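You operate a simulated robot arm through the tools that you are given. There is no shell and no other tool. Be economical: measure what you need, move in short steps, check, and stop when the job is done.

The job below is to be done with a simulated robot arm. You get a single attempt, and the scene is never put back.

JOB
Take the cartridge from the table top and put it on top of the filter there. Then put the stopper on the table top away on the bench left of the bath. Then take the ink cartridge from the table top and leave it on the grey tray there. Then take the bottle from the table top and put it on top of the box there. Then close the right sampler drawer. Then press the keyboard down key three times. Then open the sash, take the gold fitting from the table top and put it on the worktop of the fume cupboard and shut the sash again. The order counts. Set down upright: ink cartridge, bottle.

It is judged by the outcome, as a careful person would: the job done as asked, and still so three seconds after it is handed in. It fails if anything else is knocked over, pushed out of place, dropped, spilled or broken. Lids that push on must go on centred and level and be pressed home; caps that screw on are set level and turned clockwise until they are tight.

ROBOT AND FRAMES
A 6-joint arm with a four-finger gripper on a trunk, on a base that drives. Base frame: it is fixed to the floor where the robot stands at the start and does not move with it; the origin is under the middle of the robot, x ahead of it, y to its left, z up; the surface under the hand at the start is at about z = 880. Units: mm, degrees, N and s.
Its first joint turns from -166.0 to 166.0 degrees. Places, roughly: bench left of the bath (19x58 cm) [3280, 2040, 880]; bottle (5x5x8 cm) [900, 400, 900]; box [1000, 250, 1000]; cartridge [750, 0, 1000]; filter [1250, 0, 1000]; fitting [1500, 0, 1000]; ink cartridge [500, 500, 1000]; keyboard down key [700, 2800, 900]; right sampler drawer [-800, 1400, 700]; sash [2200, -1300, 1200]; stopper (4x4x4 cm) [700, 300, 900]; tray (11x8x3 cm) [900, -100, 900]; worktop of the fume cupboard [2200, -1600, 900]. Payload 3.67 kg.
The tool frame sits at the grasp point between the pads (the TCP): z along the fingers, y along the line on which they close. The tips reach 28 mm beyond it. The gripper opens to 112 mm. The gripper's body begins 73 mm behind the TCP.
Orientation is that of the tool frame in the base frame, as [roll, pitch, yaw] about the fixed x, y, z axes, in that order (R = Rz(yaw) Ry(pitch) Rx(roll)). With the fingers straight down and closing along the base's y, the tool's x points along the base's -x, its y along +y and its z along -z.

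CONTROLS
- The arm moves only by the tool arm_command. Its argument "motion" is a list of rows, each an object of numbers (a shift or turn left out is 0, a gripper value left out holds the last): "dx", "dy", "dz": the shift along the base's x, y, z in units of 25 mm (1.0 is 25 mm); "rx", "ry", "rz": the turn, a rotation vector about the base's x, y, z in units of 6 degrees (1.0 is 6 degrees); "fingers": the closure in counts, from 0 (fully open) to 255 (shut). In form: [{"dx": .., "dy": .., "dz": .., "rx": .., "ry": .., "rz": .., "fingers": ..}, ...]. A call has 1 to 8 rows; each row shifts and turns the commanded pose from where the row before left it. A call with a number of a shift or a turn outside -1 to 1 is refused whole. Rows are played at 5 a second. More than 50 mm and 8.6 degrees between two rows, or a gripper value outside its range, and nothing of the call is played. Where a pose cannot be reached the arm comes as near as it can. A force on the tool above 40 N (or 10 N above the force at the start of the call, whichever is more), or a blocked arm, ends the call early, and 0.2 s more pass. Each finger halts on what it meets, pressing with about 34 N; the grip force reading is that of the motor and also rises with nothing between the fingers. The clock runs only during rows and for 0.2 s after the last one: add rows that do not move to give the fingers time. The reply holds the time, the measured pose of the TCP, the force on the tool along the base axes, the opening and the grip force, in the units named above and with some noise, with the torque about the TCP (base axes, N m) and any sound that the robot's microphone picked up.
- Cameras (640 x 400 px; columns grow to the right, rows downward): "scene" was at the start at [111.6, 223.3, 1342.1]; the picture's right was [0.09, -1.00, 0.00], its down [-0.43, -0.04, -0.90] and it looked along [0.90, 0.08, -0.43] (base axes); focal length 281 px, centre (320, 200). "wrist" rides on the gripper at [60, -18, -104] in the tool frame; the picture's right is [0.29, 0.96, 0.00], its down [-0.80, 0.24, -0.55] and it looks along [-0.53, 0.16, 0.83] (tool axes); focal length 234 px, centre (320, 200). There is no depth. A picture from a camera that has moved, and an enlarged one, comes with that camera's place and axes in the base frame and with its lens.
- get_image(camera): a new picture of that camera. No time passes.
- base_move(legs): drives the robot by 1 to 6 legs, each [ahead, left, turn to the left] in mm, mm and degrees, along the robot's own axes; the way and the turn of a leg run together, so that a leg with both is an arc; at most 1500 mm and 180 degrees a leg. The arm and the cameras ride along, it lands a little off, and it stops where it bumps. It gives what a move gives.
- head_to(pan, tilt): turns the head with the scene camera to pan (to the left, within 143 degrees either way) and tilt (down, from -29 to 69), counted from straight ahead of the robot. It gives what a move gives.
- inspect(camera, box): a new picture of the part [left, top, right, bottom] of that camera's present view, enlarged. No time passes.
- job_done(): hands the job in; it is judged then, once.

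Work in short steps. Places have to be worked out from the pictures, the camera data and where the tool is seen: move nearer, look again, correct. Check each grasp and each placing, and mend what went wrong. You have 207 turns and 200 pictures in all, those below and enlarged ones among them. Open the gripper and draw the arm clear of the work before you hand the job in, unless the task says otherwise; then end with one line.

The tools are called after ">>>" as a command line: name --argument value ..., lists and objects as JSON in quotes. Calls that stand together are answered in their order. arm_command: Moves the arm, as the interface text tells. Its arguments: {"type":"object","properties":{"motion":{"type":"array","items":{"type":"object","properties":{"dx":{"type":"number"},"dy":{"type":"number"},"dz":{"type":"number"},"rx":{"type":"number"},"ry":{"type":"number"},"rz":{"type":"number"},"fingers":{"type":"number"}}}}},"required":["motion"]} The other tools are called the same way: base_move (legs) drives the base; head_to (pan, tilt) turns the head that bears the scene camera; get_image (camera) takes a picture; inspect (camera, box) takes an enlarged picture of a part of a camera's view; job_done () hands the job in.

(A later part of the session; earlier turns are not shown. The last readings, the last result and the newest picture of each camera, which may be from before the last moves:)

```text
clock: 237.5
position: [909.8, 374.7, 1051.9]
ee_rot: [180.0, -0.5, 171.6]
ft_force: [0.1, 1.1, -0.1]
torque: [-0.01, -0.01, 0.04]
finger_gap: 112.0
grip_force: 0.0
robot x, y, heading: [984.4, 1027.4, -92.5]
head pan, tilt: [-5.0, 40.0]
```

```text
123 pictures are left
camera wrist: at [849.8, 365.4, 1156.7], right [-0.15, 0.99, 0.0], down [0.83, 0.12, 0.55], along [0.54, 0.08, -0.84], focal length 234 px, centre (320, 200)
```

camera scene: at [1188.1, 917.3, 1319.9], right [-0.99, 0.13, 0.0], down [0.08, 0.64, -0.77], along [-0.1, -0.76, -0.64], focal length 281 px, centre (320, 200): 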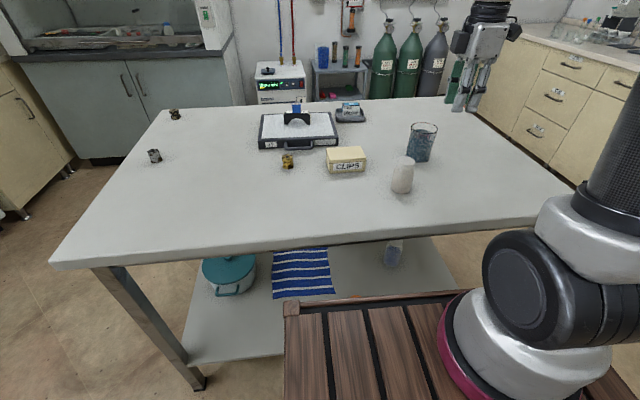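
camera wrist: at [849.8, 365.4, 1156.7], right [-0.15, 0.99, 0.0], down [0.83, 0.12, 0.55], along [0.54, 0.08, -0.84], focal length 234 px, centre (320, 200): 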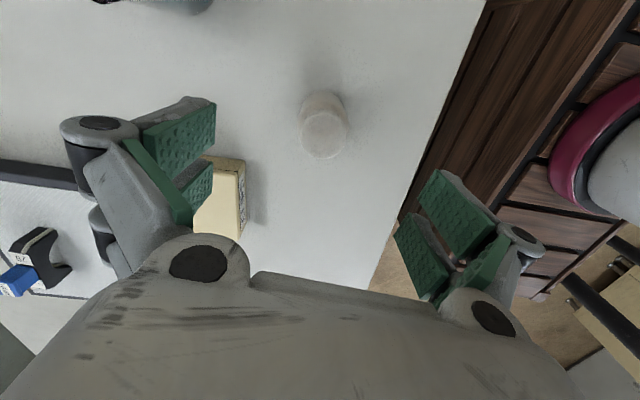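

Aligned (cap at ~(910,377)). Lowering around the bottle and gripping.

>>> arm_command --motion '[{"dz": -1, "dy": 0.08}, {"dz": -1}, {"dz": -1}, {"dz": -1}, {"dz": -1}, {"dz": -0.45}, {}]'

>>> get_image --camera "wrist"

```text
clock: 239.1
position: [909.9, 377.0, 917.1]
ee_rot: [180.0, -0.6, 171.6]
ft_force: [0.5, 0.6, 0.0]
torque: [-0.02, 0.0, 0.02]
finger_gap: 111.8
grip_force: 0.0
robot x, y, heading: [986.2, 1034.0, -92.3]
head pan, tilt: [-5.0, 40.0]
```

```text
122 pictures are left
camera wrist: at [850.6, 367.6, 1021.0], right [-0.15, 0.99, 0.0], down [0.83, 0.12, 0.55], along [0.54, 0.08, -0.84], focal length 234 px, centre (320, 200)
```

wrist: 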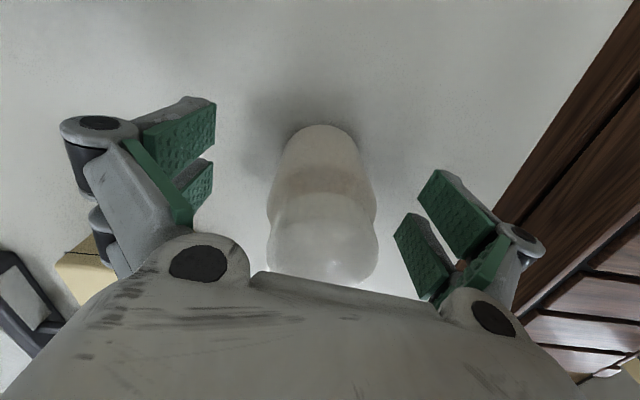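

The bottle stands centred between the pads. Closing.

>>> arm_command --motion '[{"fingers": 255}, {}, {}, {}]'

>>> arm_command --motion '[{"dz": 0.5}, {"dz": 1}, {"dz": 1}, {"dz": 1}, {"dz": 0.5}, {}]'

>>> get_image --camera "wrist"

```text
clock: 240.1
position: [910.5, 377.5, 916.5]
ee_rot: [-179.9, -0.6, 171.8]
ft_force: [0.5, 0.1, 1.7]
torque: [0.02, 0.0, -0.02]
finger_gap: 45.4
grip_force: 34.1
robot x, y, heading: [982.8, 1034.8, -92.7]
head pan, tilt: [-5.0, 40.0]
```

```text
clock: 241.5
position: [908.7, 376.8, 1016.8]
ee_rot: [180.0, -0.6, 171.6]
ft_force: [-0.7, -0.3, 0.0]
torque: [0.0, 0.01, 0.01]
finger_gap: 45.6
grip_force: 34.4
robot x, y, heading: [986.1, 1032.9, -92.7]
head pan, tilt: [-5.0, 40.0]
```

```text
121 pictures are left
camera wrist: at [849.3, 368.0, 1121.1], right [-0.15, 0.99, 0.0], down [0.83, 0.12, 0.55], along [0.54, 0.08, -0.84], focal length 234 px, centre (320, 200)
```

wrist: 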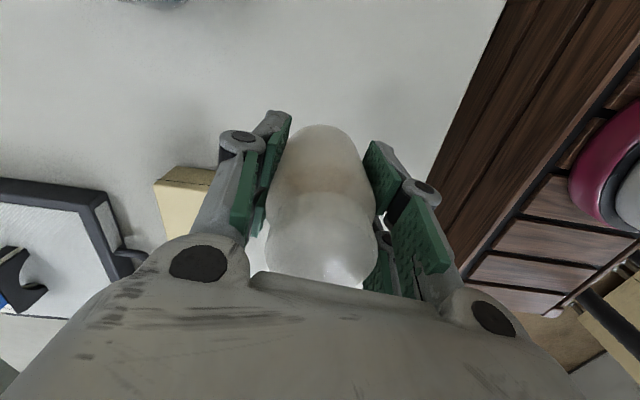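

Held. Moving over the box centre (1030,248).

>>> arm_command --motion '[{"dx": 0.81, "dy": -0.86}, {"dx": 0.81, "dy": -0.86}, {"dx": 0.81, "dy": -0.86}, {"dx": 0.81, "dy": -0.86}, {"dx": 0.81, "dy": -0.86}, {"dx": 0.81, "dy": -0.86}, {}]'

>>> inspect --camera "scene" --box '[280, 100, 424, 190]'

>>> get_image --camera "wrist"

```text
clock: 243.1
position: [1032.4, 249.0, 1014.8]
ee_rot: [180.0, -0.7, 171.6]
ft_force: [-0.4, -0.4, -0.9]
torque: [0.0, 0.02, -0.02]
finger_gap: 45.3
grip_force: 33.6
robot x, y, heading: [984.7, 1030.0, -92.6]
head pan, tilt: [-5.0, 40.0]
```

```text
4.44 times, centred on (352, 145) of scene
camera zoom: at [1188.1, 917.4, 1319.9], right [-0.99, 0.13, 0.0], down [0.08, 0.64, -0.77], along [-0.1, -0.76, -0.64], focal length 1251 px, centre (178, 444)
```

zoom: 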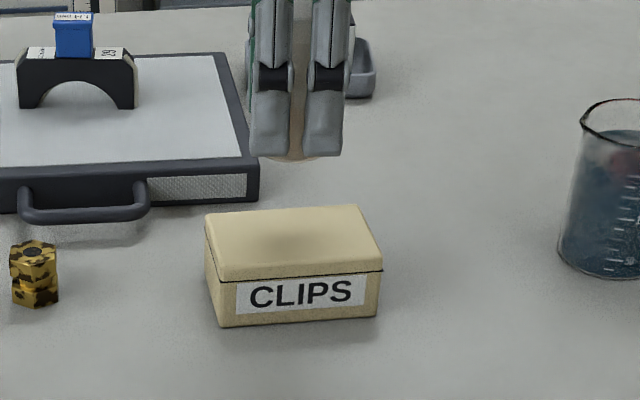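

```text
119 pictures are left
camera wrist: at [972.6, 239.4, 1120.2], right [-0.14, 0.99, 0.0], down [0.83, 0.12, 0.55], along [0.54, 0.08, -0.84], focal length 234 px, centre (320, 200)
```

wrist: 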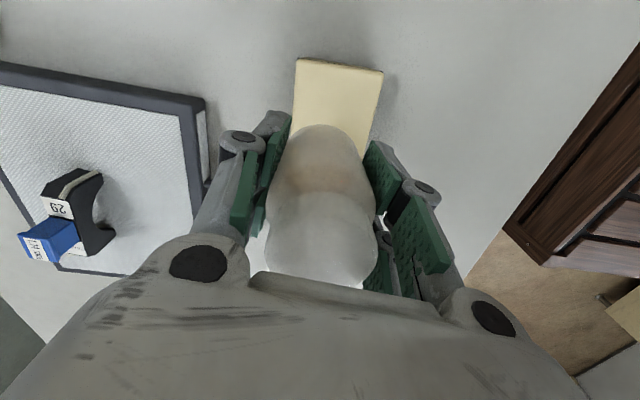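

Over the box. Nudge y +4 mm and lower to near contact.

>>> arm_command --motion '[{"dy": 0.16, "dz": -1}, {"dz": -1}, {"dz": -0.16}, {}]'

>>> inspect --camera "scene" --box '[280, 100, 424, 190]'

```text
clock: 244.1
position: [1032.4, 251.0, 961.9]
ee_rot: [180.0, -0.5, 171.6]
ft_force: [-1.1, 0.5, 0.1]
torque: [0.03, 0.0, 0.01]
finger_gap: 45.4
grip_force: 33.7
robot x, y, heading: [981.3, 1030.9, -92.5]
head pan, tilt: [-5.0, 40.0]
```

```text
4.44 times, centred on (352, 145) of scene
camera zoom: at [1188.1, 917.3, 1319.9], right [-0.99, 0.13, 0.0], down [0.08, 0.64, -0.77], along [-0.1, -0.76, -0.64], focal length 1251 px, centre (178, 444)
```

zoom: 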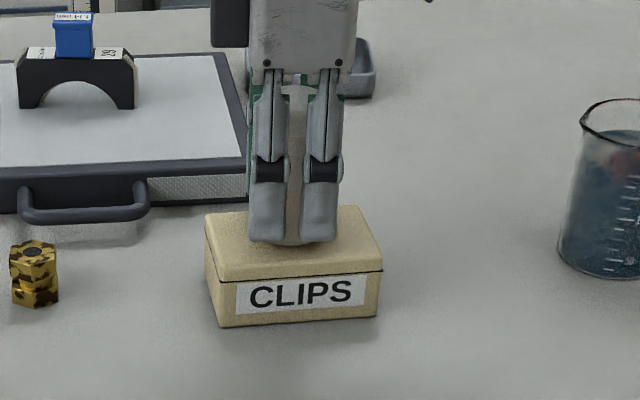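

Looks centred. Lowering slowly to contact.

>>> arm_command --motion '[{"dz": -0.16}, {"dz": -0.12}, {}]'

>>> arm_command --motion '[{"dz": -0.12}, {"dz": -0.1}, {}]'

```text
clock: 244.9
position: [1032.4, 253.3, 955.5]
ee_rot: [-179.7, -0.7, 171.5]
ft_force: [2.8, -1.7, 23.6]
torque: [0.01, -0.1, 0.04]
finger_gap: 45.4
grip_force: 34.2
robot x, y, heading: [985.1, 1029.6, -92.6]
head pan, tilt: [-5.0, 40.0]
```

```text
clock: 245.4
position: [1032.4, 251.5, 954.0]
ee_rot: [-179.6, -0.5, 171.6]
ft_force: [1.3, 0.9, 14.6]
torque: [0.1, 0.02, -0.02]
finger_gap: 45.5
grip_force: 34.0
robot x, y, heading: [985.8, 1031.4, -92.4]
head pan, tilt: [-5.0, 40.0]
stopped in row 2: the force on the tool passed its limit at 44 N (the readings are from after the stop); the commanded pose is now the measured one
```

Contact. Releasing and rising.

>>> arm_command --motion '[{"dz": 0.05, "fingers": 100}, {}, {}, {"dz": 0.6}, {"dz": 1}, {"dz": 1}, {"dz": 1}, {"dz": 1}]'

>>> inspect --camera "scene" --box '[280, 100, 424, 190]'

>>> get_image --camera "scene"

```text
clock: 247.2
position: [1030.4, 251.4, 1069.5]
ee_rot: [-179.9, -0.6, 171.6]
ft_force: [0.3, 0.3, -0.3]
torque: [0.05, 0.0, 0.01]
finger_gap: 67.9
grip_force: 0.0
robot x, y, heading: [986.2, 1028.0, -92.3]
head pan, tilt: [-5.0, 40.0]
```

```text
4.44 times, centred on (352, 145) of scene
camera zoom: at [1188.2, 917.2, 1319.9], right [-0.99, 0.13, 0.0], down [0.08, 0.64, -0.77], along [-0.1, -0.76, -0.64], focal length 1251 px, centre (178, 444)
```

zoom: 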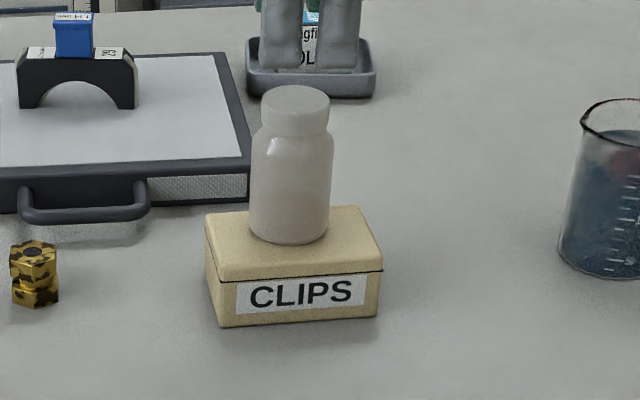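

```text
116 pictures are left
camera scene: at [1188.2, 917.2, 1319.9], right [-0.99, 0.13, 0.0], down [0.08, 0.64, -0.77], along [-0.1, -0.76, -0.64], focal length 281 px, centre (320, 200)
```

scene: 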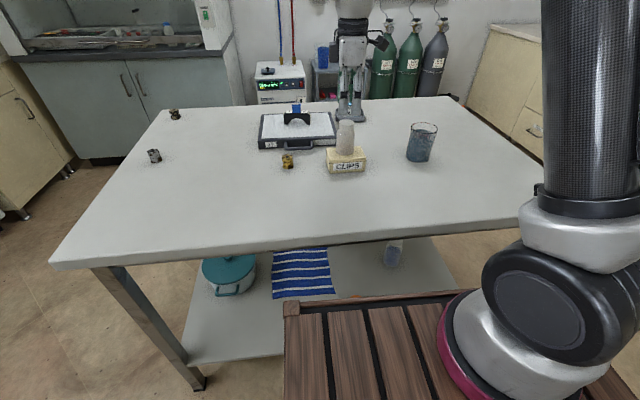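

The bottle stands on the box. Next the drawer: I back off, turn toward the -x side and approach partway, keeping clear of the stool.

>>> base_move --legs '[[-480, 0, 0], [0, 0, -87.5], [650, 0, 0]]'

>>> head_to --pan 10 --tilt 35

>>> get_image --camera "scene"

```text
clock: 257.1
position: [-422.0, 1485.5, 1069.8]
ee_rot: [-179.9, -0.5, 82.2]
ft_force: [0.0, 0.2, -0.5]
torque: [-0.02, -0.02, 0.02]
finger_gap: 68.1
grip_force: 0.0
robot x, y, heading: [360.3, 1537.9, 177.9]
head pan, tilt: [-5.0, 40.0]
```

```text
clock: 257.9
position: [-421.1, 1485.4, 1069.4]
ee_rot: [-179.8, -0.5, 82.2]
ft_force: [0.8, 0.3, 0.3]
torque: [0.03, -0.02, -0.03]
finger_gap: 68.2
grip_force: 0.0
robot x, y, heading: [355.2, 1537.4, 178.2]
head pan, tilt: [10.0, 35.0]
```

```text
115 pictures are left
camera scene: at [242.9, 1312.8, 1327.4], right [-0.14, 0.99, 0.0], down [0.57, 0.08, -0.82], along [-0.81, -0.12, -0.57], focal length 281 px, centre (320, 200)
```

scene: 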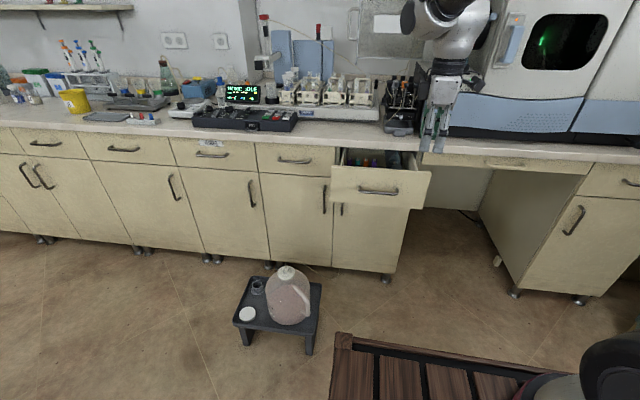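

The open drawer's handle triangulates to about (-633,1402,772), panel z≈680–848. I close the fingers and tilt the tool forward so the tips can push the front.

>>> arm_command --motion '[{"fingers": 255, "ry": 1}, {"ry": 1}, {"ry": 1}, {"ry": 1}, {"ry": 1}, {"ry": 1}, {"ry": 1}, {"ry": 1}]'

>>> get_image --camera "scene"

```text
clock: 259.7
position: [-421.6, 1484.1, 1072.0]
ee_rot: [-132.2, 5.5, 84.3]
ft_force: [0.2, -0.9, -0.2]
torque: [0.0, -0.02, -0.01]
finger_gap: 0.1
grip_force: 33.8
robot x, y, heading: [358.4, 1538.3, 178.3]
head pan, tilt: [10.0, 35.0]
```

```text
114 pictures are left
camera scene: at [243.0, 1312.6, 1327.4], right [-0.14, 0.99, 0.0], down [0.57, 0.08, -0.82], along [-0.81, -0.12, -0.57], focal length 281 px, centre (320, 200)
```

scene: 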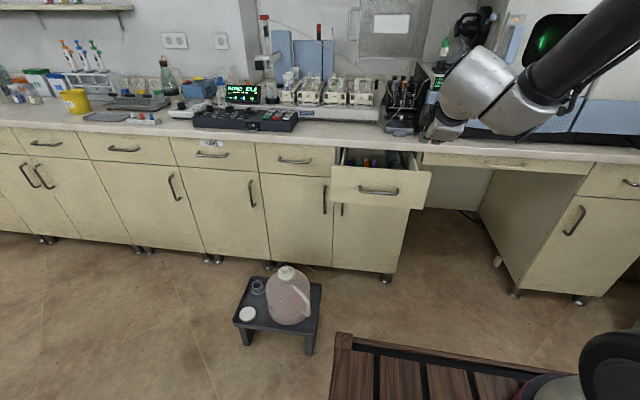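

Tilt works. I tilt further to about 72° while lowering in front of the drawer.

>>> arm_command --motion '[{"ry": 1, "dz": -1, "dy": -0.5}, {"ry": 1, "dz": -1, "dy": -0.5}, {"ry": 1, "dz": -1, "dy": -0.5}, {"ry": 1, "dz": -1, "dy": -0.5}, {"dz": -1, "dy": -0.5}, {"dz": -1, "dy": -0.5}, {"dz": -1, "dy": -0.4}, {"dz": -1}]'

>>> get_image --camera "scene"

>>> get_image --camera "wrist"

```text
clock: 261.5
position: [-421.5, 1400.5, 868.9]
ee_rot: [-108.0, 7.3, 87.1]
ft_force: [0.2, -0.2, 0.2]
torque: [-0.03, -0.01, 0.0]
finger_gap: 0.1
grip_force: 33.6
robot x, y, heading: [355.6, 1543.3, 178.0]
head pan, tilt: [10.0, 35.0]
```

```text
113 pictures are left
camera scene: at [243.1, 1312.8, 1327.5], right [-0.14, 0.99, 0.0], down [0.57, 0.08, -0.82], along [-0.81, -0.12, -0.57], focal length 281 px, centre (320, 200)
```

scene: 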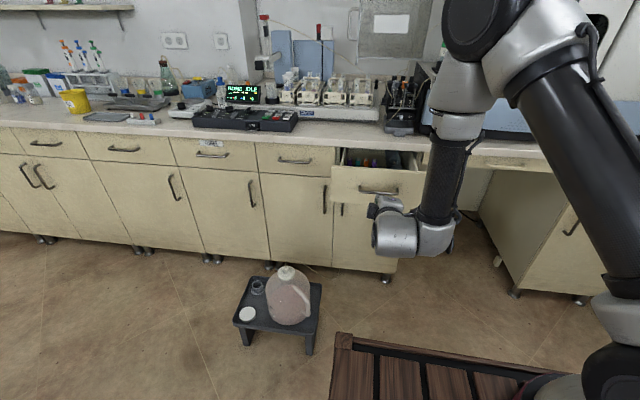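

```text
112 pictures are left
camera wrist: at [-324.6, 1461.1, 911.2], right [0.3, 0.16, -0.94], down [0.56, -0.83, 0.04], along [-0.77, -0.54, -0.34], focal length 234 px, centre (320, 200)
```

wrist: 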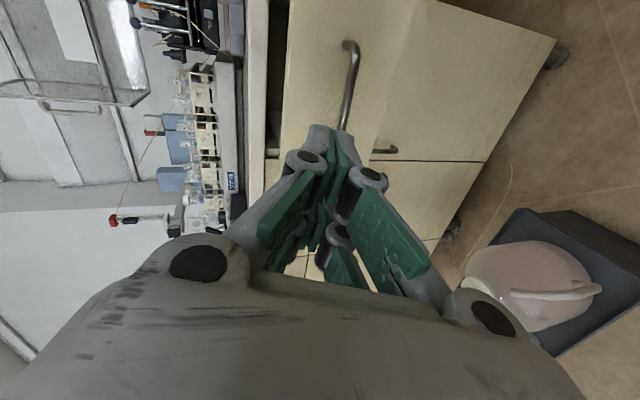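

The gripper points at the drawer. I lower 45 mm and drive 120 mm closer.

>>> arm_command --motion '[{"dz": -1}, {"dz": -0.95}, {}]'

>>> base_move --legs '[[120, 0, 2]]'

>>> get_image --camera "wrist"

>>> get_image --camera "scene"

```text
clock: 262.3
position: [-421.1, 1400.9, 820.3]
ee_rot: [-108.1, 7.2, 87.1]
ft_force: [0.2, 0.3, 0.6]
torque: [-0.03, -0.03, -0.01]
finger_gap: 0.3
grip_force: 34.0
robot x, y, heading: [357.2, 1540.2, 177.9]
head pan, tilt: [10.0, 35.0]
```

```text
clock: 263.5
position: [-538.8, 1374.2, 820.1]
ee_rot: [-108.0, 7.2, 89.1]
ft_force: [0.9, 0.4, 0.2]
torque: [0.02, 0.0, 0.01]
finger_gap: 0.3
grip_force: 34.2
robot x, y, heading: [234.1, 1542.0, -179.8]
head pan, tilt: [10.0, 35.0]
```

```text
111 pictures are left
camera wrist: at [-443.9, 1438.3, 862.0], right [0.3, 0.17, -0.94], down [0.59, -0.81, 0.04], along [-0.75, -0.57, -0.34], focal length 234 px, centre (320, 200)
```

wrist: 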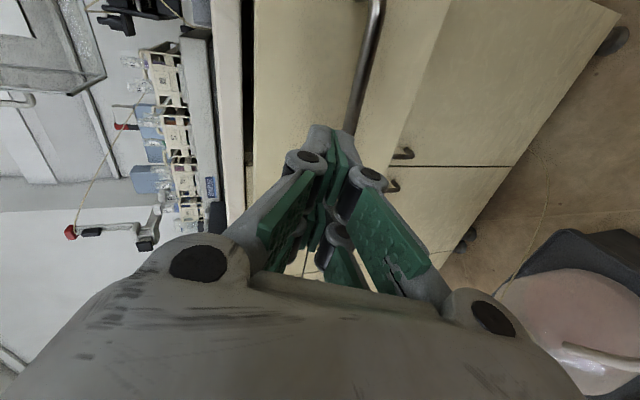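

```text
110 pictures are left
camera scene: at [128.3, 1310.6, 1327.4], right [-0.18, 0.98, 0.0], down [0.56, 0.1, -0.82], along [-0.81, -0.14, -0.57], focal length 281 px, centre (320, 200)
```

scene: 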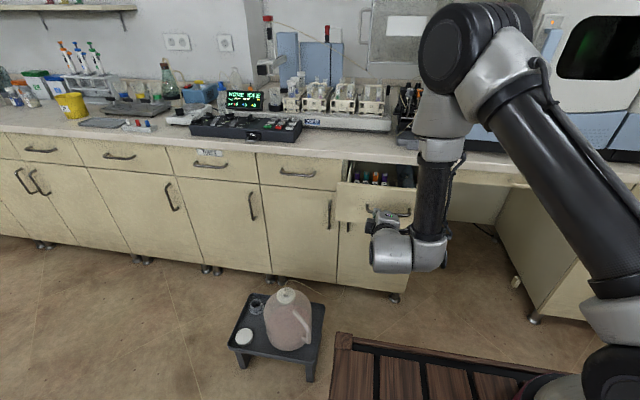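

Panel spans y≈1230–1571 (centre 1400), and the tips are above the handle. I shift +26 mm in y and push in steps.

>>> arm_command --motion '[{"dy": 1}, {"dx": -1}, {"dx": -1}, {"dx": -0.8}, {}]'

>>> arm_command --motion '[{"dx": -0.5}, {"dx": -0.5}, {"dx": -0.5}, {"dx": -0.5}, {}]'

>>> get_image --camera "scene"

>>> get_image --camera "wrist"

```text
clock: 264.7
position: [-609.8, 1399.1, 821.7]
ee_rot: [-108.0, 7.1, 89.1]
ft_force: [-0.4, 0.3, 0.3]
torque: [0.0, 0.02, 0.01]
finger_gap: 0.1
grip_force: 33.7
robot x, y, heading: [230.0, 1537.8, -179.7]
head pan, tilt: [10.0, 35.0]
```

```text
clock: 265.9
position: [-659.3, 1399.5, 821.3]
ee_rot: [-108.0, 7.1, 89.0]
ft_force: [0.2, 0.8, 0.8]
torque: [0.0, -0.01, -0.01]
finger_gap: 0.0
grip_force: 34.0
robot x, y, heading: [231.6, 1543.1, -179.6]
head pan, tilt: [10.0, 35.0]
```

```text
109 pictures are left
camera scene: at [128.3, 1310.6, 1327.4], right [-0.18, 0.98, 0.0], down [0.56, 0.1, -0.82], along [-0.81, -0.14, -0.57], focal length 281 px, centre (320, 200)
```

scene: 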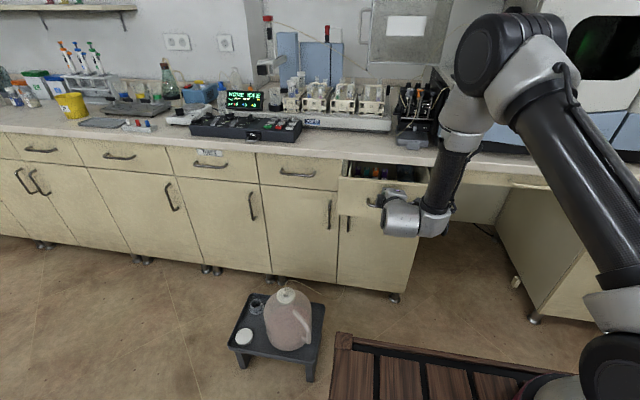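

```text
108 pictures are left
camera wrist: at [-563.6, 1463.7, 862.4], right [0.3, 0.17, -0.94], down [0.59, -0.81, 0.04], along [-0.75, -0.57, -0.34], focal length 234 px, centre (320, 200)
```

wrist: 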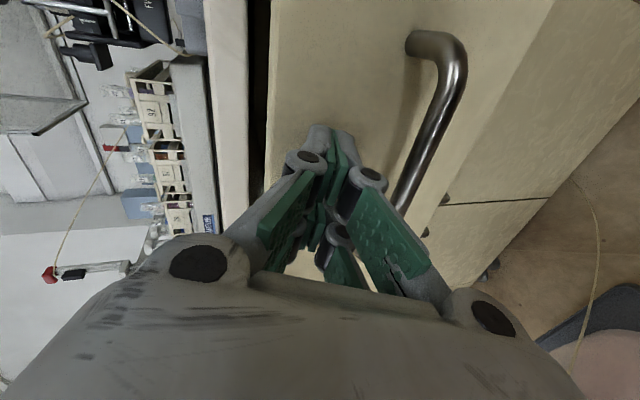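

Handle is safely below the fingers; no contact yet. Continuing forward.

>>> arm_command --motion '[{"dx": -0.5}, {"dx": -0.5}, {"dx": -0.5}, {"dx": -0.5}, {}]'

>>> get_image --camera "wrist"

>>> inspect --camera "scene" --box '[250, 130, 442, 260]'

```text
clock: 267.1
position: [-709.3, 1398.9, 821.9]
ee_rot: [-108.0, 7.1, 89.0]
ft_force: [0.1, -0.3, 0.6]
torque: [0.02, -0.02, -0.02]
finger_gap: 0.0
grip_force: 33.6
robot x, y, heading: [232.4, 1542.1, -179.8]
head pan, tilt: [10.0, 35.0]
```

```text
107 pictures are left
camera wrist: at [-614.1, 1463.6, 862.6], right [0.3, 0.17, -0.94], down [0.59, -0.81, 0.04], along [-0.75, -0.57, -0.34], focal length 234 px, centre (320, 200)
```

wrist: 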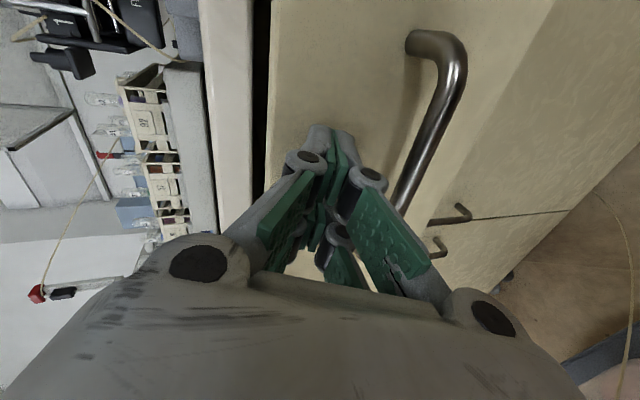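

```text
3.08 times, centred on (346, 195) of scene
camera zoom: at [128.3, 1310.6, 1327.4], right [-0.18, 0.98, 0.0], down [0.56, 0.1, -0.82], along [-0.81, -0.14, -0.57], focal length 866 px, centre (240, 215)
```

zoom: 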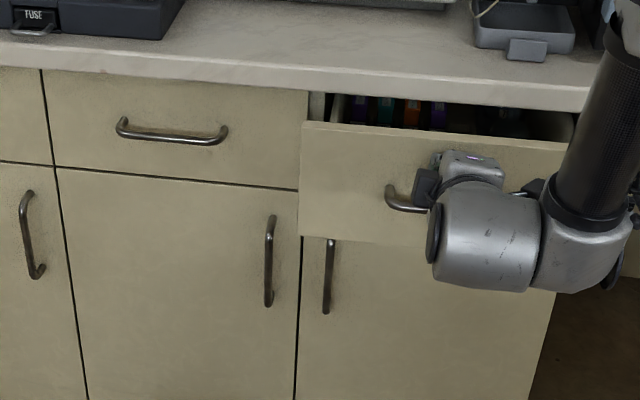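

The drawer is moving with the tips (handle steady in the wrist view). I keep pushing.

>>> arm_command --motion '[{"dx": -0.5}, {"dx": -0.5}, {"dx": -0.5}, {}]'

>>> get_image --camera "wrist"

>>> inspect --camera "scene" --box '[250, 130, 442, 260]'

```text
clock: 268.1
position: [-744.9, 1398.4, 820.9]
ee_rot: [-108.0, 7.2, 89.1]
ft_force: [0.1, -0.5, -0.2]
torque: [-0.01, -0.04, 0.01]
finger_gap: 0.2
grip_force: 33.6
robot x, y, heading: [239.1, 1541.6, -179.9]
head pan, tilt: [10.0, 35.0]
```

```text
105 pictures are left
camera wrist: at [-650.9, 1463.4, 862.4], right [0.3, 0.17, -0.94], down [0.59, -0.81, 0.04], along [-0.75, -0.57, -0.34], focal length 234 px, centre (320, 200)
```

wrist: 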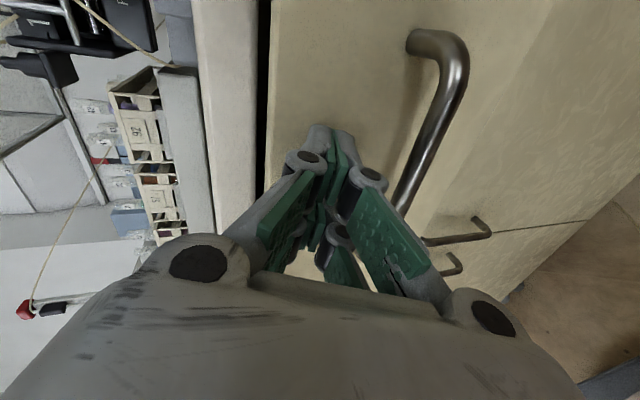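

```text
3.08 times, centred on (346, 195) of scene
camera zoom: at [128.3, 1310.6, 1327.4], right [-0.18, 0.98, 0.0], down [0.56, 0.1, -0.82], along [-0.81, -0.14, -0.57], focal length 866 px, centre (240, 215)
```

zoom: 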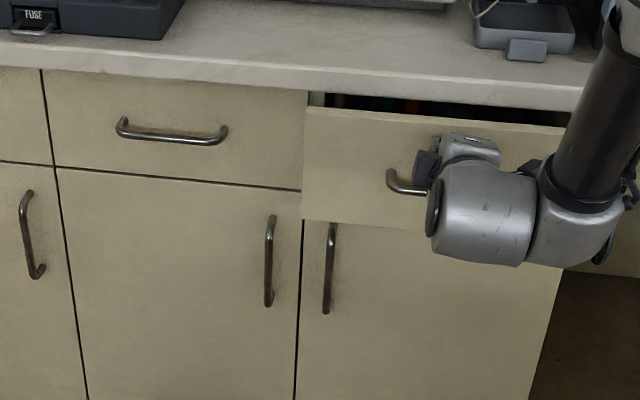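

Nearly in; continuing until it stops.

>>> arm_command --motion '[{"dx": -0.5}, {"dx": -0.5}, {"dx": -0.4}, {}]'

>>> inspect --camera "scene" --box '[250, 130, 442, 260]'

```text
clock: 269.1
position: [-782.5, 1399.1, 822.0]
ee_rot: [-108.0, 7.1, 89.2]
ft_force: [-0.3, 0.2, -0.1]
torque: [0.03, 0.03, 0.03]
finger_gap: 0.0
grip_force: 33.9
robot x, y, heading: [236.0, 1543.6, -179.9]
head pan, tilt: [10.0, 35.0]
```

```text
3.08 times, centred on (346, 195) of scene
camera zoom: at [128.3, 1310.6, 1327.4], right [-0.18, 0.98, 0.0], down [0.56, 0.1, -0.82], along [-0.81, -0.14, -0.57], focal length 866 px, centre (240, 215)
```

zoom: 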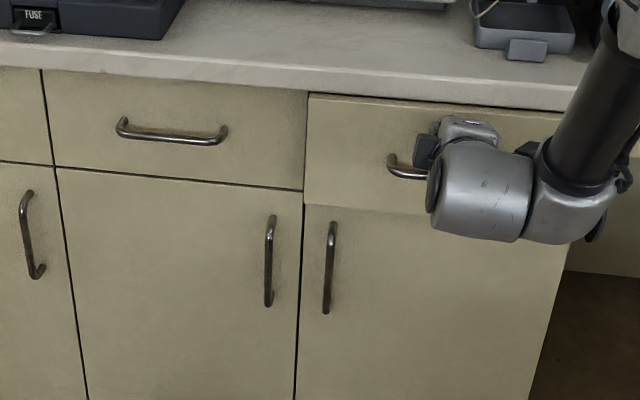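

A centimetre or two remains. Pushing on until force rises.

>>> arm_command --motion '[{"dx": -0.3}, {"dx": -0.3}, {"dx": -0.3}, {}]'

>>> inspect --camera "scene" --box '[250, 130, 442, 260]'

```text
clock: 270.1
position: [-804.0, 1399.4, 821.2]
ee_rot: [-108.0, 7.1, 89.1]
ft_force: [0.6, 0.0, 0.5]
torque: [-0.01, 0.02, -0.01]
finger_gap: 0.0
grip_force: 34.1
robot x, y, heading: [233.5, 1542.5, -179.8]
head pan, tilt: [10.0, 35.0]
```

```text
3.08 times, centred on (346, 195) of scene
camera zoom: at [128.3, 1310.6, 1327.4], right [-0.18, 0.98, 0.0], down [0.56, 0.1, -0.82], along [-0.81, -0.14, -0.57], focal length 866 px, centre (240, 215)
```

zoom: 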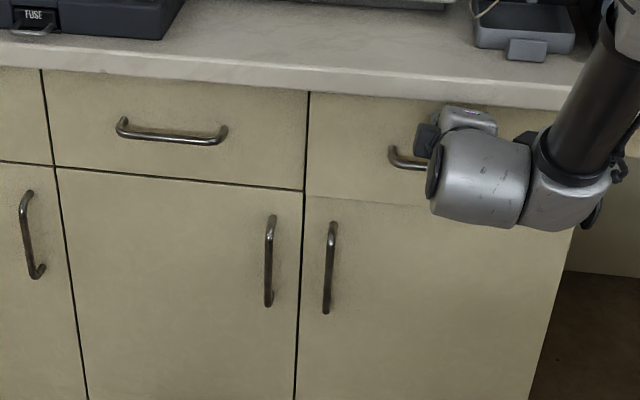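

>>> arm_command --motion '[{"dx": -0.2}, {"dx": -0.2}, {"dx": -0.2}, {}]'

>>> inspect --camera "scene" --box '[250, 130, 442, 260]'

```text
clock: 271.1
position: [-817.0, 1399.6, 820.7]
ee_rot: [-108.0, 7.2, 89.1]
ft_force: [25.9, 2.9, 5.6]
torque: [-0.08, 0.22, 0.36]
finger_gap: 0.0
grip_force: 33.5
robot x, y, heading: [234.8, 1537.5, -179.8]
head pan, tilt: [10.0, 35.0]
```

```text
3.08 times, centred on (346, 195) of scene
camera zoom: at [129.7, 1310.8, 1327.6], right [-0.18, 0.98, 0.0], down [0.56, 0.1, -0.82], along [-0.81, -0.14, -0.57], focal length 866 px, centre (240, 215)
```

zoom: 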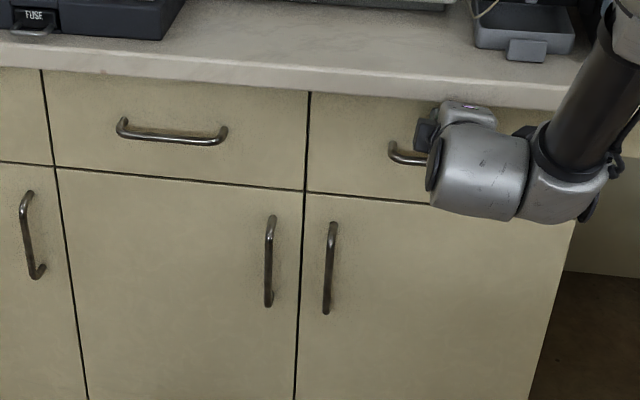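

The drawer is flush and the force rose to 26 N: closed. I retreat the arm and then raise it.

>>> arm_command --motion '[{"dx": 1}, {"dx": 1}, {"dx": 1}, {"dx": 1}, {"dx": 1}, {"dx": 1}, {"dx": 1}, {"dx": 1}]'

>>> arm_command --motion '[{"dz": 1}, {"dz": 1}, {"dz": 1}, {"dz": 1}, {"dz": 1}, {"dz": 1}, {"dz": 1}, {"dz": 1}]'

>>> arm_command --motion '[{"dz": 1, "ry": -1}, {"dz": 1, "ry": -1}, {"dz": 1, "ry": -1}, {"ry": -1}, {"ry": -1}, {"ry": -1}, {"ry": -1}, {"ry": -1}]'

>>> get_image --camera "scene"

```text
clock: 272.9
position: [-618.7, 1400.8, 820.0]
ee_rot: [-108.0, 7.1, 89.0]
ft_force: [-1.2, -0.1, 0.4]
torque: [0.0, 0.01, 0.01]
finger_gap: 0.0
grip_force: 34.0
robot x, y, heading: [238.7, 1542.9, -179.9]
head pan, tilt: [10.0, 35.0]
```

```text
clock: 274.7
position: [-619.0, 1399.4, 1020.5]
ee_rot: [-108.1, 7.2, 89.1]
ft_force: [0.1, -1.1, 0.1]
torque: [-0.04, 0.02, 0.02]
finger_gap: 0.0
grip_force: 33.8
robot x, y, heading: [235.3, 1537.9, -180.0]
head pan, tilt: [10.0, 35.0]
```

```text
clock: 276.5
position: [-619.0, 1399.2, 1096.4]
ee_rot: [-156.2, 4.2, 84.1]
ft_force: [-0.1, 0.2, 0.8]
torque: [0.0, 0.01, -0.03]
finger_gap: 0.0
grip_force: 33.8
robot x, y, heading: [235.2, 1540.7, -180.0]
head pan, tilt: [10.0, 35.0]
```

```text
100 pictures are left
camera scene: at [128.5, 1310.6, 1327.5], right [-0.18, 0.98, 0.0], down [0.56, 0.1, -0.82], along [-0.81, -0.14, -0.57], focal length 281 px, centre (320, 200)
```

scene: 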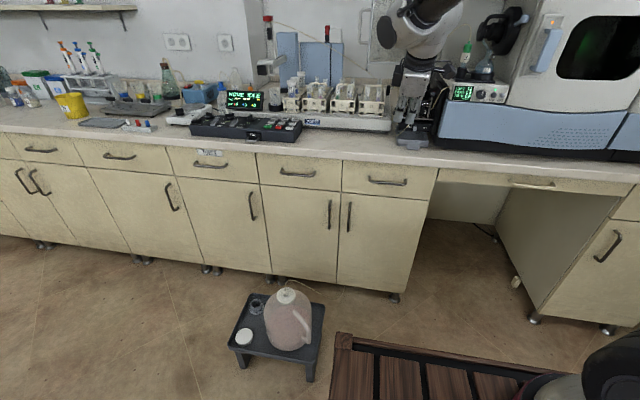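

The drawer is shut. I finish levelling the tool, back off and turn to face the desk.

>>> arm_command --motion '[{"dx": 1, "ry": -1}, {"dx": 1, "ry": -1}, {"dx": 1, "ry": -1}, {"dx": 1, "ry": -1}]'

>>> base_move --legs '[[-550, 0, 0], [0, 0, -90]]'

>>> head_to --pan -10 --tilt 20

>>> get_image --camera "scene"

```text
clock: 277.5
position: [-519.1, 1399.9, 1095.5]
ee_rot: [180.0, 1.4, 82.9]
ft_force: [0.5, 0.2, 0.0]
torque: [0.0, 0.0, 0.0]
finger_gap: 0.0
grip_force: 33.7
robot x, y, heading: [237.9, 1540.6, -179.7]
head pan, tilt: [10.0, 35.0]
```

```text
clock: 284.4
position: [621.6, 2295.1, 1094.0]
ee_rot: [-180.0, 1.4, -6.3]
ft_force: [0.1, -0.4, 0.3]
torque: [0.02, 0.04, -0.01]
finger_gap: 0.1
grip_force: 33.9
robot x, y, heading: [775.8, 1544.7, 91.2]
head pan, tilt: [10.0, 35.0]
```

```text
clock: 285.3
position: [621.0, 2294.4, 1095.2]
ee_rot: [-180.0, 1.3, -6.2]
ft_force: [1.2, -0.7, 0.4]
torque: [-0.02, -0.01, -0.02]
finger_gap: 0.0
grip_force: 34.2
robot x, y, heading: [770.2, 1544.9, 91.1]
head pan, tilt: [-10.0, 20.0]
```

```text
99 pictures are left
camera scene: at [572.8, 1651.8, 1351.2], right [0.99, -0.15, 0.0], down [-0.05, -0.34, -0.94], along [0.15, 0.93, -0.34], focal length 281 px, centre (320, 200)
```

scene: 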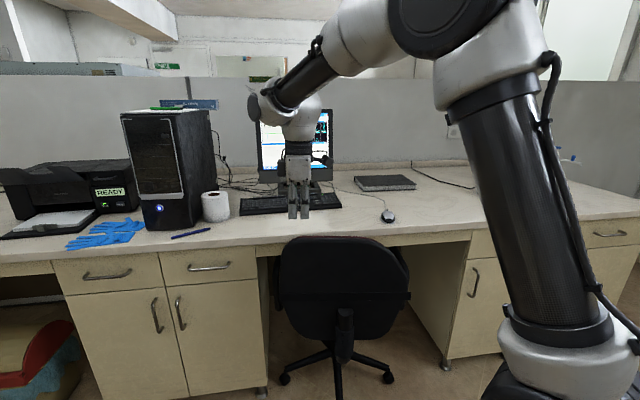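

The keyboard lies near (620,2857), with the chair below. I drive partway closer and look down at it.

>>> base_move --legs '[[380, 60, -1]]'

>>> head_to --pan -5 --tilt 30

>>> get_image --camera "scene"

>>> get_image --camera "wrist"

```text
clock: 287.7
position: [576.3, 2677.5, 1094.9]
ee_rot: [-180.0, 1.4, -7.7]
ft_force: [0.7, -0.3, 0.2]
torque: [0.02, 0.0, -0.01]
finger_gap: 0.2
grip_force: 33.6
robot x, y, heading: [713.3, 1927.8, 89.8]
head pan, tilt: [-10.0, 20.0]
```

```text
clock: 288.4
position: [576.5, 2676.9, 1095.4]
ee_rot: [179.9, 1.4, -7.6]
ft_force: [-0.8, -0.3, -0.5]
torque: [0.0, 0.0, -0.01]
finger_gap: 0.2
grip_force: 33.9
robot x, y, heading: [713.6, 1927.6, 89.5]
head pan, tilt: [-5.0, 30.0]
```

```text
98 pictures are left
camera scene: at [504.9, 2034.3, 1335.3], right [1.0, -0.09, 0.0], down [-0.05, -0.5, -0.87], along [0.08, 0.86, -0.5], focal length 281 px, centre (320, 200)
```

scene: 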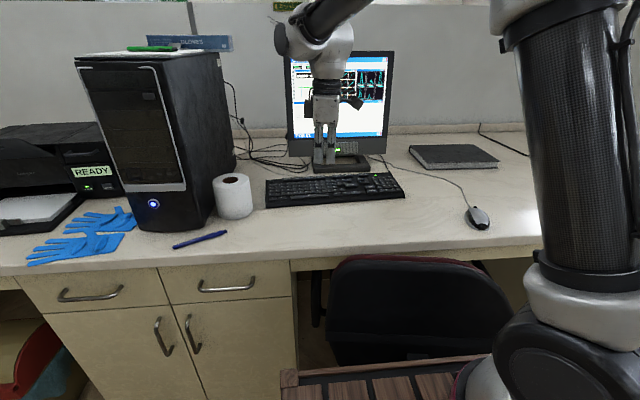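

```text
97 pictures are left
camera wrist: at [640.6, 2687.1, 1197.4], right [0.16, -0.99, -0.01], down [-0.81, -0.13, 0.57], along [-0.57, -0.09, -0.82], focal length 234 px, centre (320, 200)
```

wrist: 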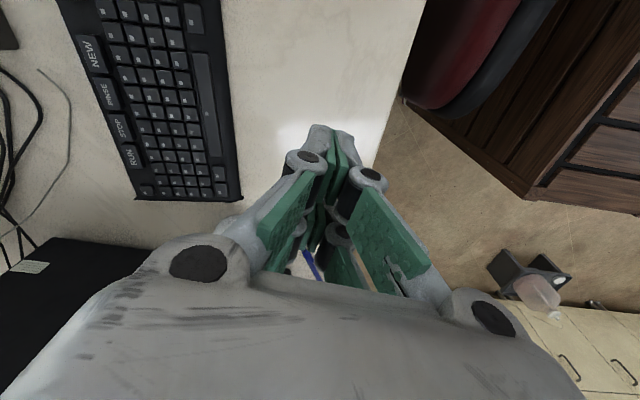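

The keyboard spans x≈415–856. I move the hand toward its right end to see the arrow keys.

>>> arm_command --motion '[{"dx": 1}, {"dx": 1}, {"dx": 1}, {"dx": 1}, {"dx": 1}, {"dx": 1}, {"dx": 1}, {"dx": 1}]'

>>> get_image --camera "wrist"

>>> get_image --camera "scene"

>>> inspect --camera "scene" --box '[250, 150, 420, 230]'

```text
clock: 290.2
position: [776.7, 2678.8, 1094.6]
ee_rot: [-180.0, 1.5, -7.6]
ft_force: [-0.6, -0.1, 0.0]
torque: [0.02, 0.01, 0.01]
finger_gap: 0.3
grip_force: 34.1
robot x, y, heading: [714.2, 1924.1, 89.7]
head pan, tilt: [-5.0, 30.0]
```

```text
96 pictures are left
camera wrist: at [841.4, 2687.1, 1197.3], right [0.16, -0.99, -0.01], down [-0.81, -0.14, 0.57], along [-0.57, -0.09, -0.82], focal length 234 px, centre (320, 200)
```

wrist: 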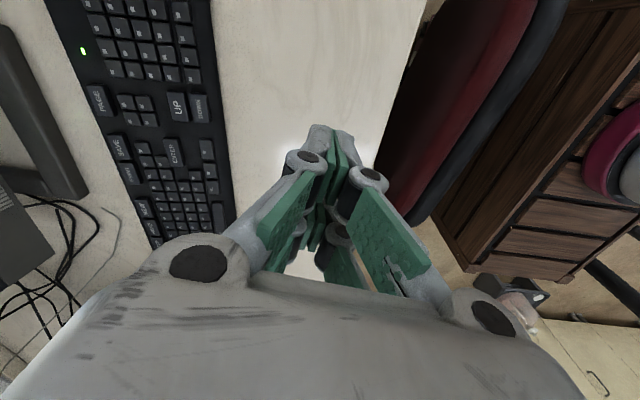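

```text
95 pictures are left
camera scene: at [504.7, 2034.2, 1335.2], right [1.0, -0.09, 0.0], down [-0.05, -0.5, -0.87], along [0.08, 0.86, -0.5], focal length 281 px, centre (320, 200)
```

scene: 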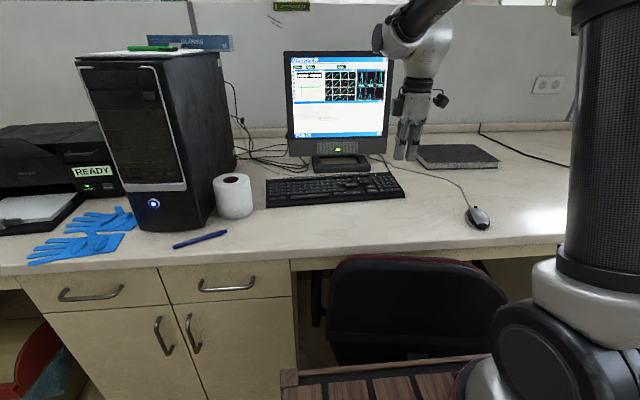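

```text
3.76 times, centred on (335, 190) of scene
camera zoom: at [504.7, 2034.2, 1335.2], right [1.0, -0.09, 0.0], down [-0.05, -0.5, -0.87], along [0.08, 0.86, -0.5], focal length 1060 px, centre (264, 238)
```

zoom: 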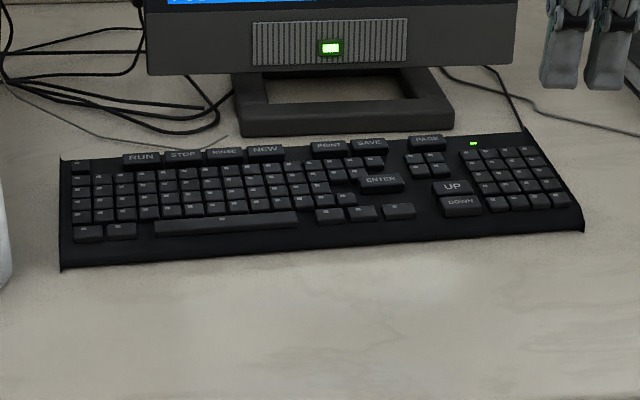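

The UP and DOWN keys are visible. I enlarge the wrist view around them.

>>> inspect --camera "wrist" --box '[140, 70, 236, 140]'

```text
5.71 times, centred on (188, 105) of wrist
camera zoom: at [841.4, 2687.1, 1197.3], right [0.16, -0.99, -0.01], down [-0.81, -0.14, 0.57], along [-0.57, -0.09, -0.82], focal length 1338 px, centre (1074, 743)
```

zoom: 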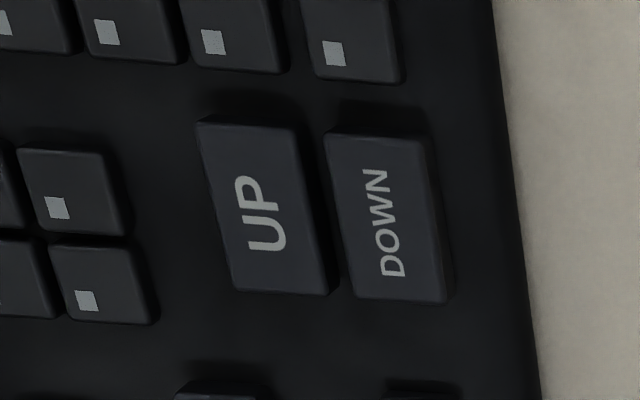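

DOWN key is about (748,2822) with top near z≈903; UP sits just behind it. I'll press with one 10 mm finger: open the gripper and bring the far finger over the key, hovering.

>>> arm_command --motion '[{"fingers": 0, "dx": -0.5, "dy": 0.83}, {"dx": -0.5, "dy": 0.83}, {"dx": -0.48, "dy": 0.83}, {"dy": 0.83}, {"dz": -1}, {"dz": -1}, {"dz": -1}, {"dz": -1}]'

>>> get_image --camera "wrist"

>>> inspect --camera "scene" --box '[310, 120, 420, 210]'

```text
clock: 292.0
position: [738.7, 2760.8, 994.6]
ee_rot: [-180.0, 1.5, -7.5]
ft_force: [0.8, -0.5, -0.2]
torque: [0.01, -0.04, -0.03]
finger_gap: 112.0
grip_force: 0.2
robot x, y, heading: [712.1, 1923.5, 89.9]
head pan, tilt: [-5.0, 30.0]
```

```text
92 pictures are left
camera wrist: at [803.5, 2769.8, 1097.5], right [0.16, -0.99, -0.01], down [-0.81, -0.13, 0.57], along [-0.57, -0.09, -0.82], focal length 234 px, centre (320, 200)
```

wrist: 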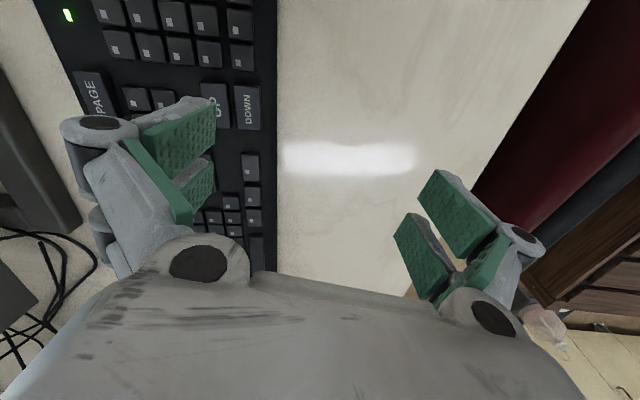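

```text
4.44 times, centred on (365, 165) of scene
camera zoom: at [504.9, 2034.1, 1335.3], right [1.0, -0.09, 0.0], down [-0.05, -0.5, -0.87], along [0.08, 0.86, -0.5], focal length 1251 px, centre (120, 356)
```

zoom: 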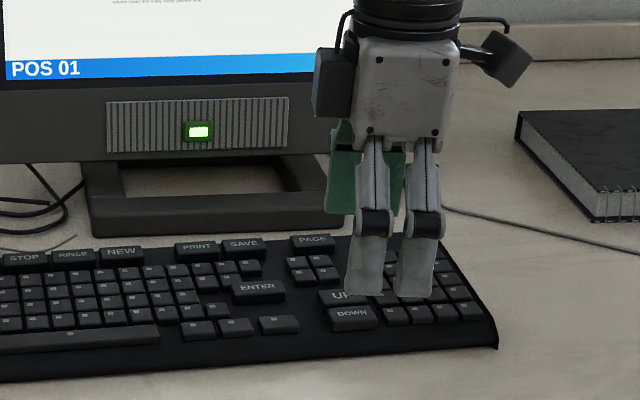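

The finger shape matters here; I enlarge the gripper as seen from the head camera before pressing.

>>> inspect --camera "scene" --box '[375, 110, 425, 200]'

>>> inspect --camera "wrist" --box '[50, 60, 290, 240]'

```text
4.44 times, centred on (400, 155) of scene
camera zoom: at [504.9, 2034.1, 1335.3], right [1.0, -0.09, 0.0], down [-0.05, -0.5, -0.87], along [0.08, 0.86, -0.5], focal length 1251 px, centre (-36, 400)
```

zoom: 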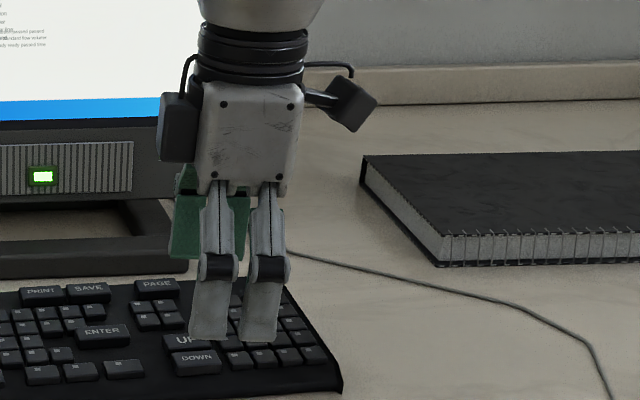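

```text
2.22 times, centred on (170, 150) of wrist
camera zoom: at [803.5, 2769.8, 1097.5], right [0.16, -0.99, -0.01], down [-0.81, -0.13, 0.57], along [-0.57, -0.09, -0.82], focal length 520 px, centre (653, 311)
```

zoom: 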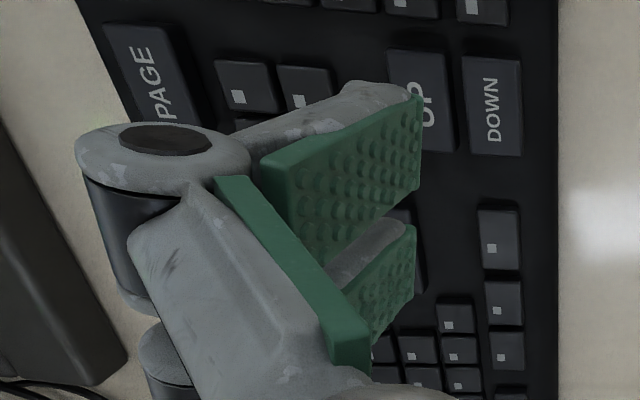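

DOWN key refined to (747.5,2820), UP 26 mm behind it. Each finger is forked and wide along x, so I tilt 20° so that only one corner of the far finger comes low, then descend to hover.

>>> arm_command --motion '[{"ry": -1, "dx": 0.2}, {"ry": -1, "dx": 0.2}, {"ry": -1}, {"ry": -0.33, "dy": -0.07}, {"dz": -1}, {"dz": -0.6}, {}]'

>>> inspect --camera "scene" --box '[310, 120, 420, 210]'

>>> get_image --camera "wrist"

```text
clock: 293.6
position: [748.9, 2758.6, 954.5]
ee_rot: [-177.3, -18.5, -8.0]
ft_force: [0.1, 0.8, -0.2]
torque: [-0.03, 0.01, -0.02]
finger_gap: 111.8
grip_force: 0.0
robot x, y, heading: [707.0, 1927.1, 89.7]
head pan, tilt: [-5.0, 30.0]
```

```text
4.44 times, centred on (365, 165) of scene
camera zoom: at [504.9, 2034.3, 1335.2], right [1.0, -0.09, 0.0], down [-0.05, -0.5, -0.87], along [0.08, 0.86, -0.5], focal length 1251 px, centre (120, 356)
```

zoom: 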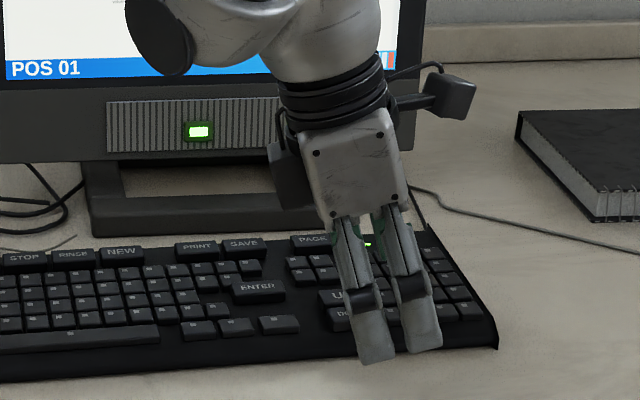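

```text
87 pictures are left
camera wrist: at [775.1, 2768.6, 1073.4], right [0.15, -0.99, 0.05], down [-0.96, -0.13, 0.26], along [-0.25, -0.09, -0.96], focal length 234 px, centre (320, 200)
```

wrist: 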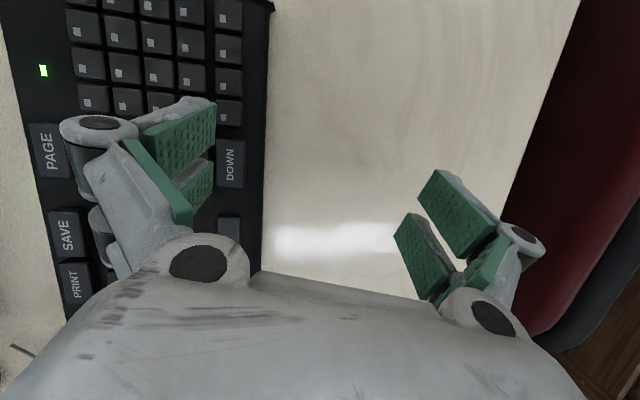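

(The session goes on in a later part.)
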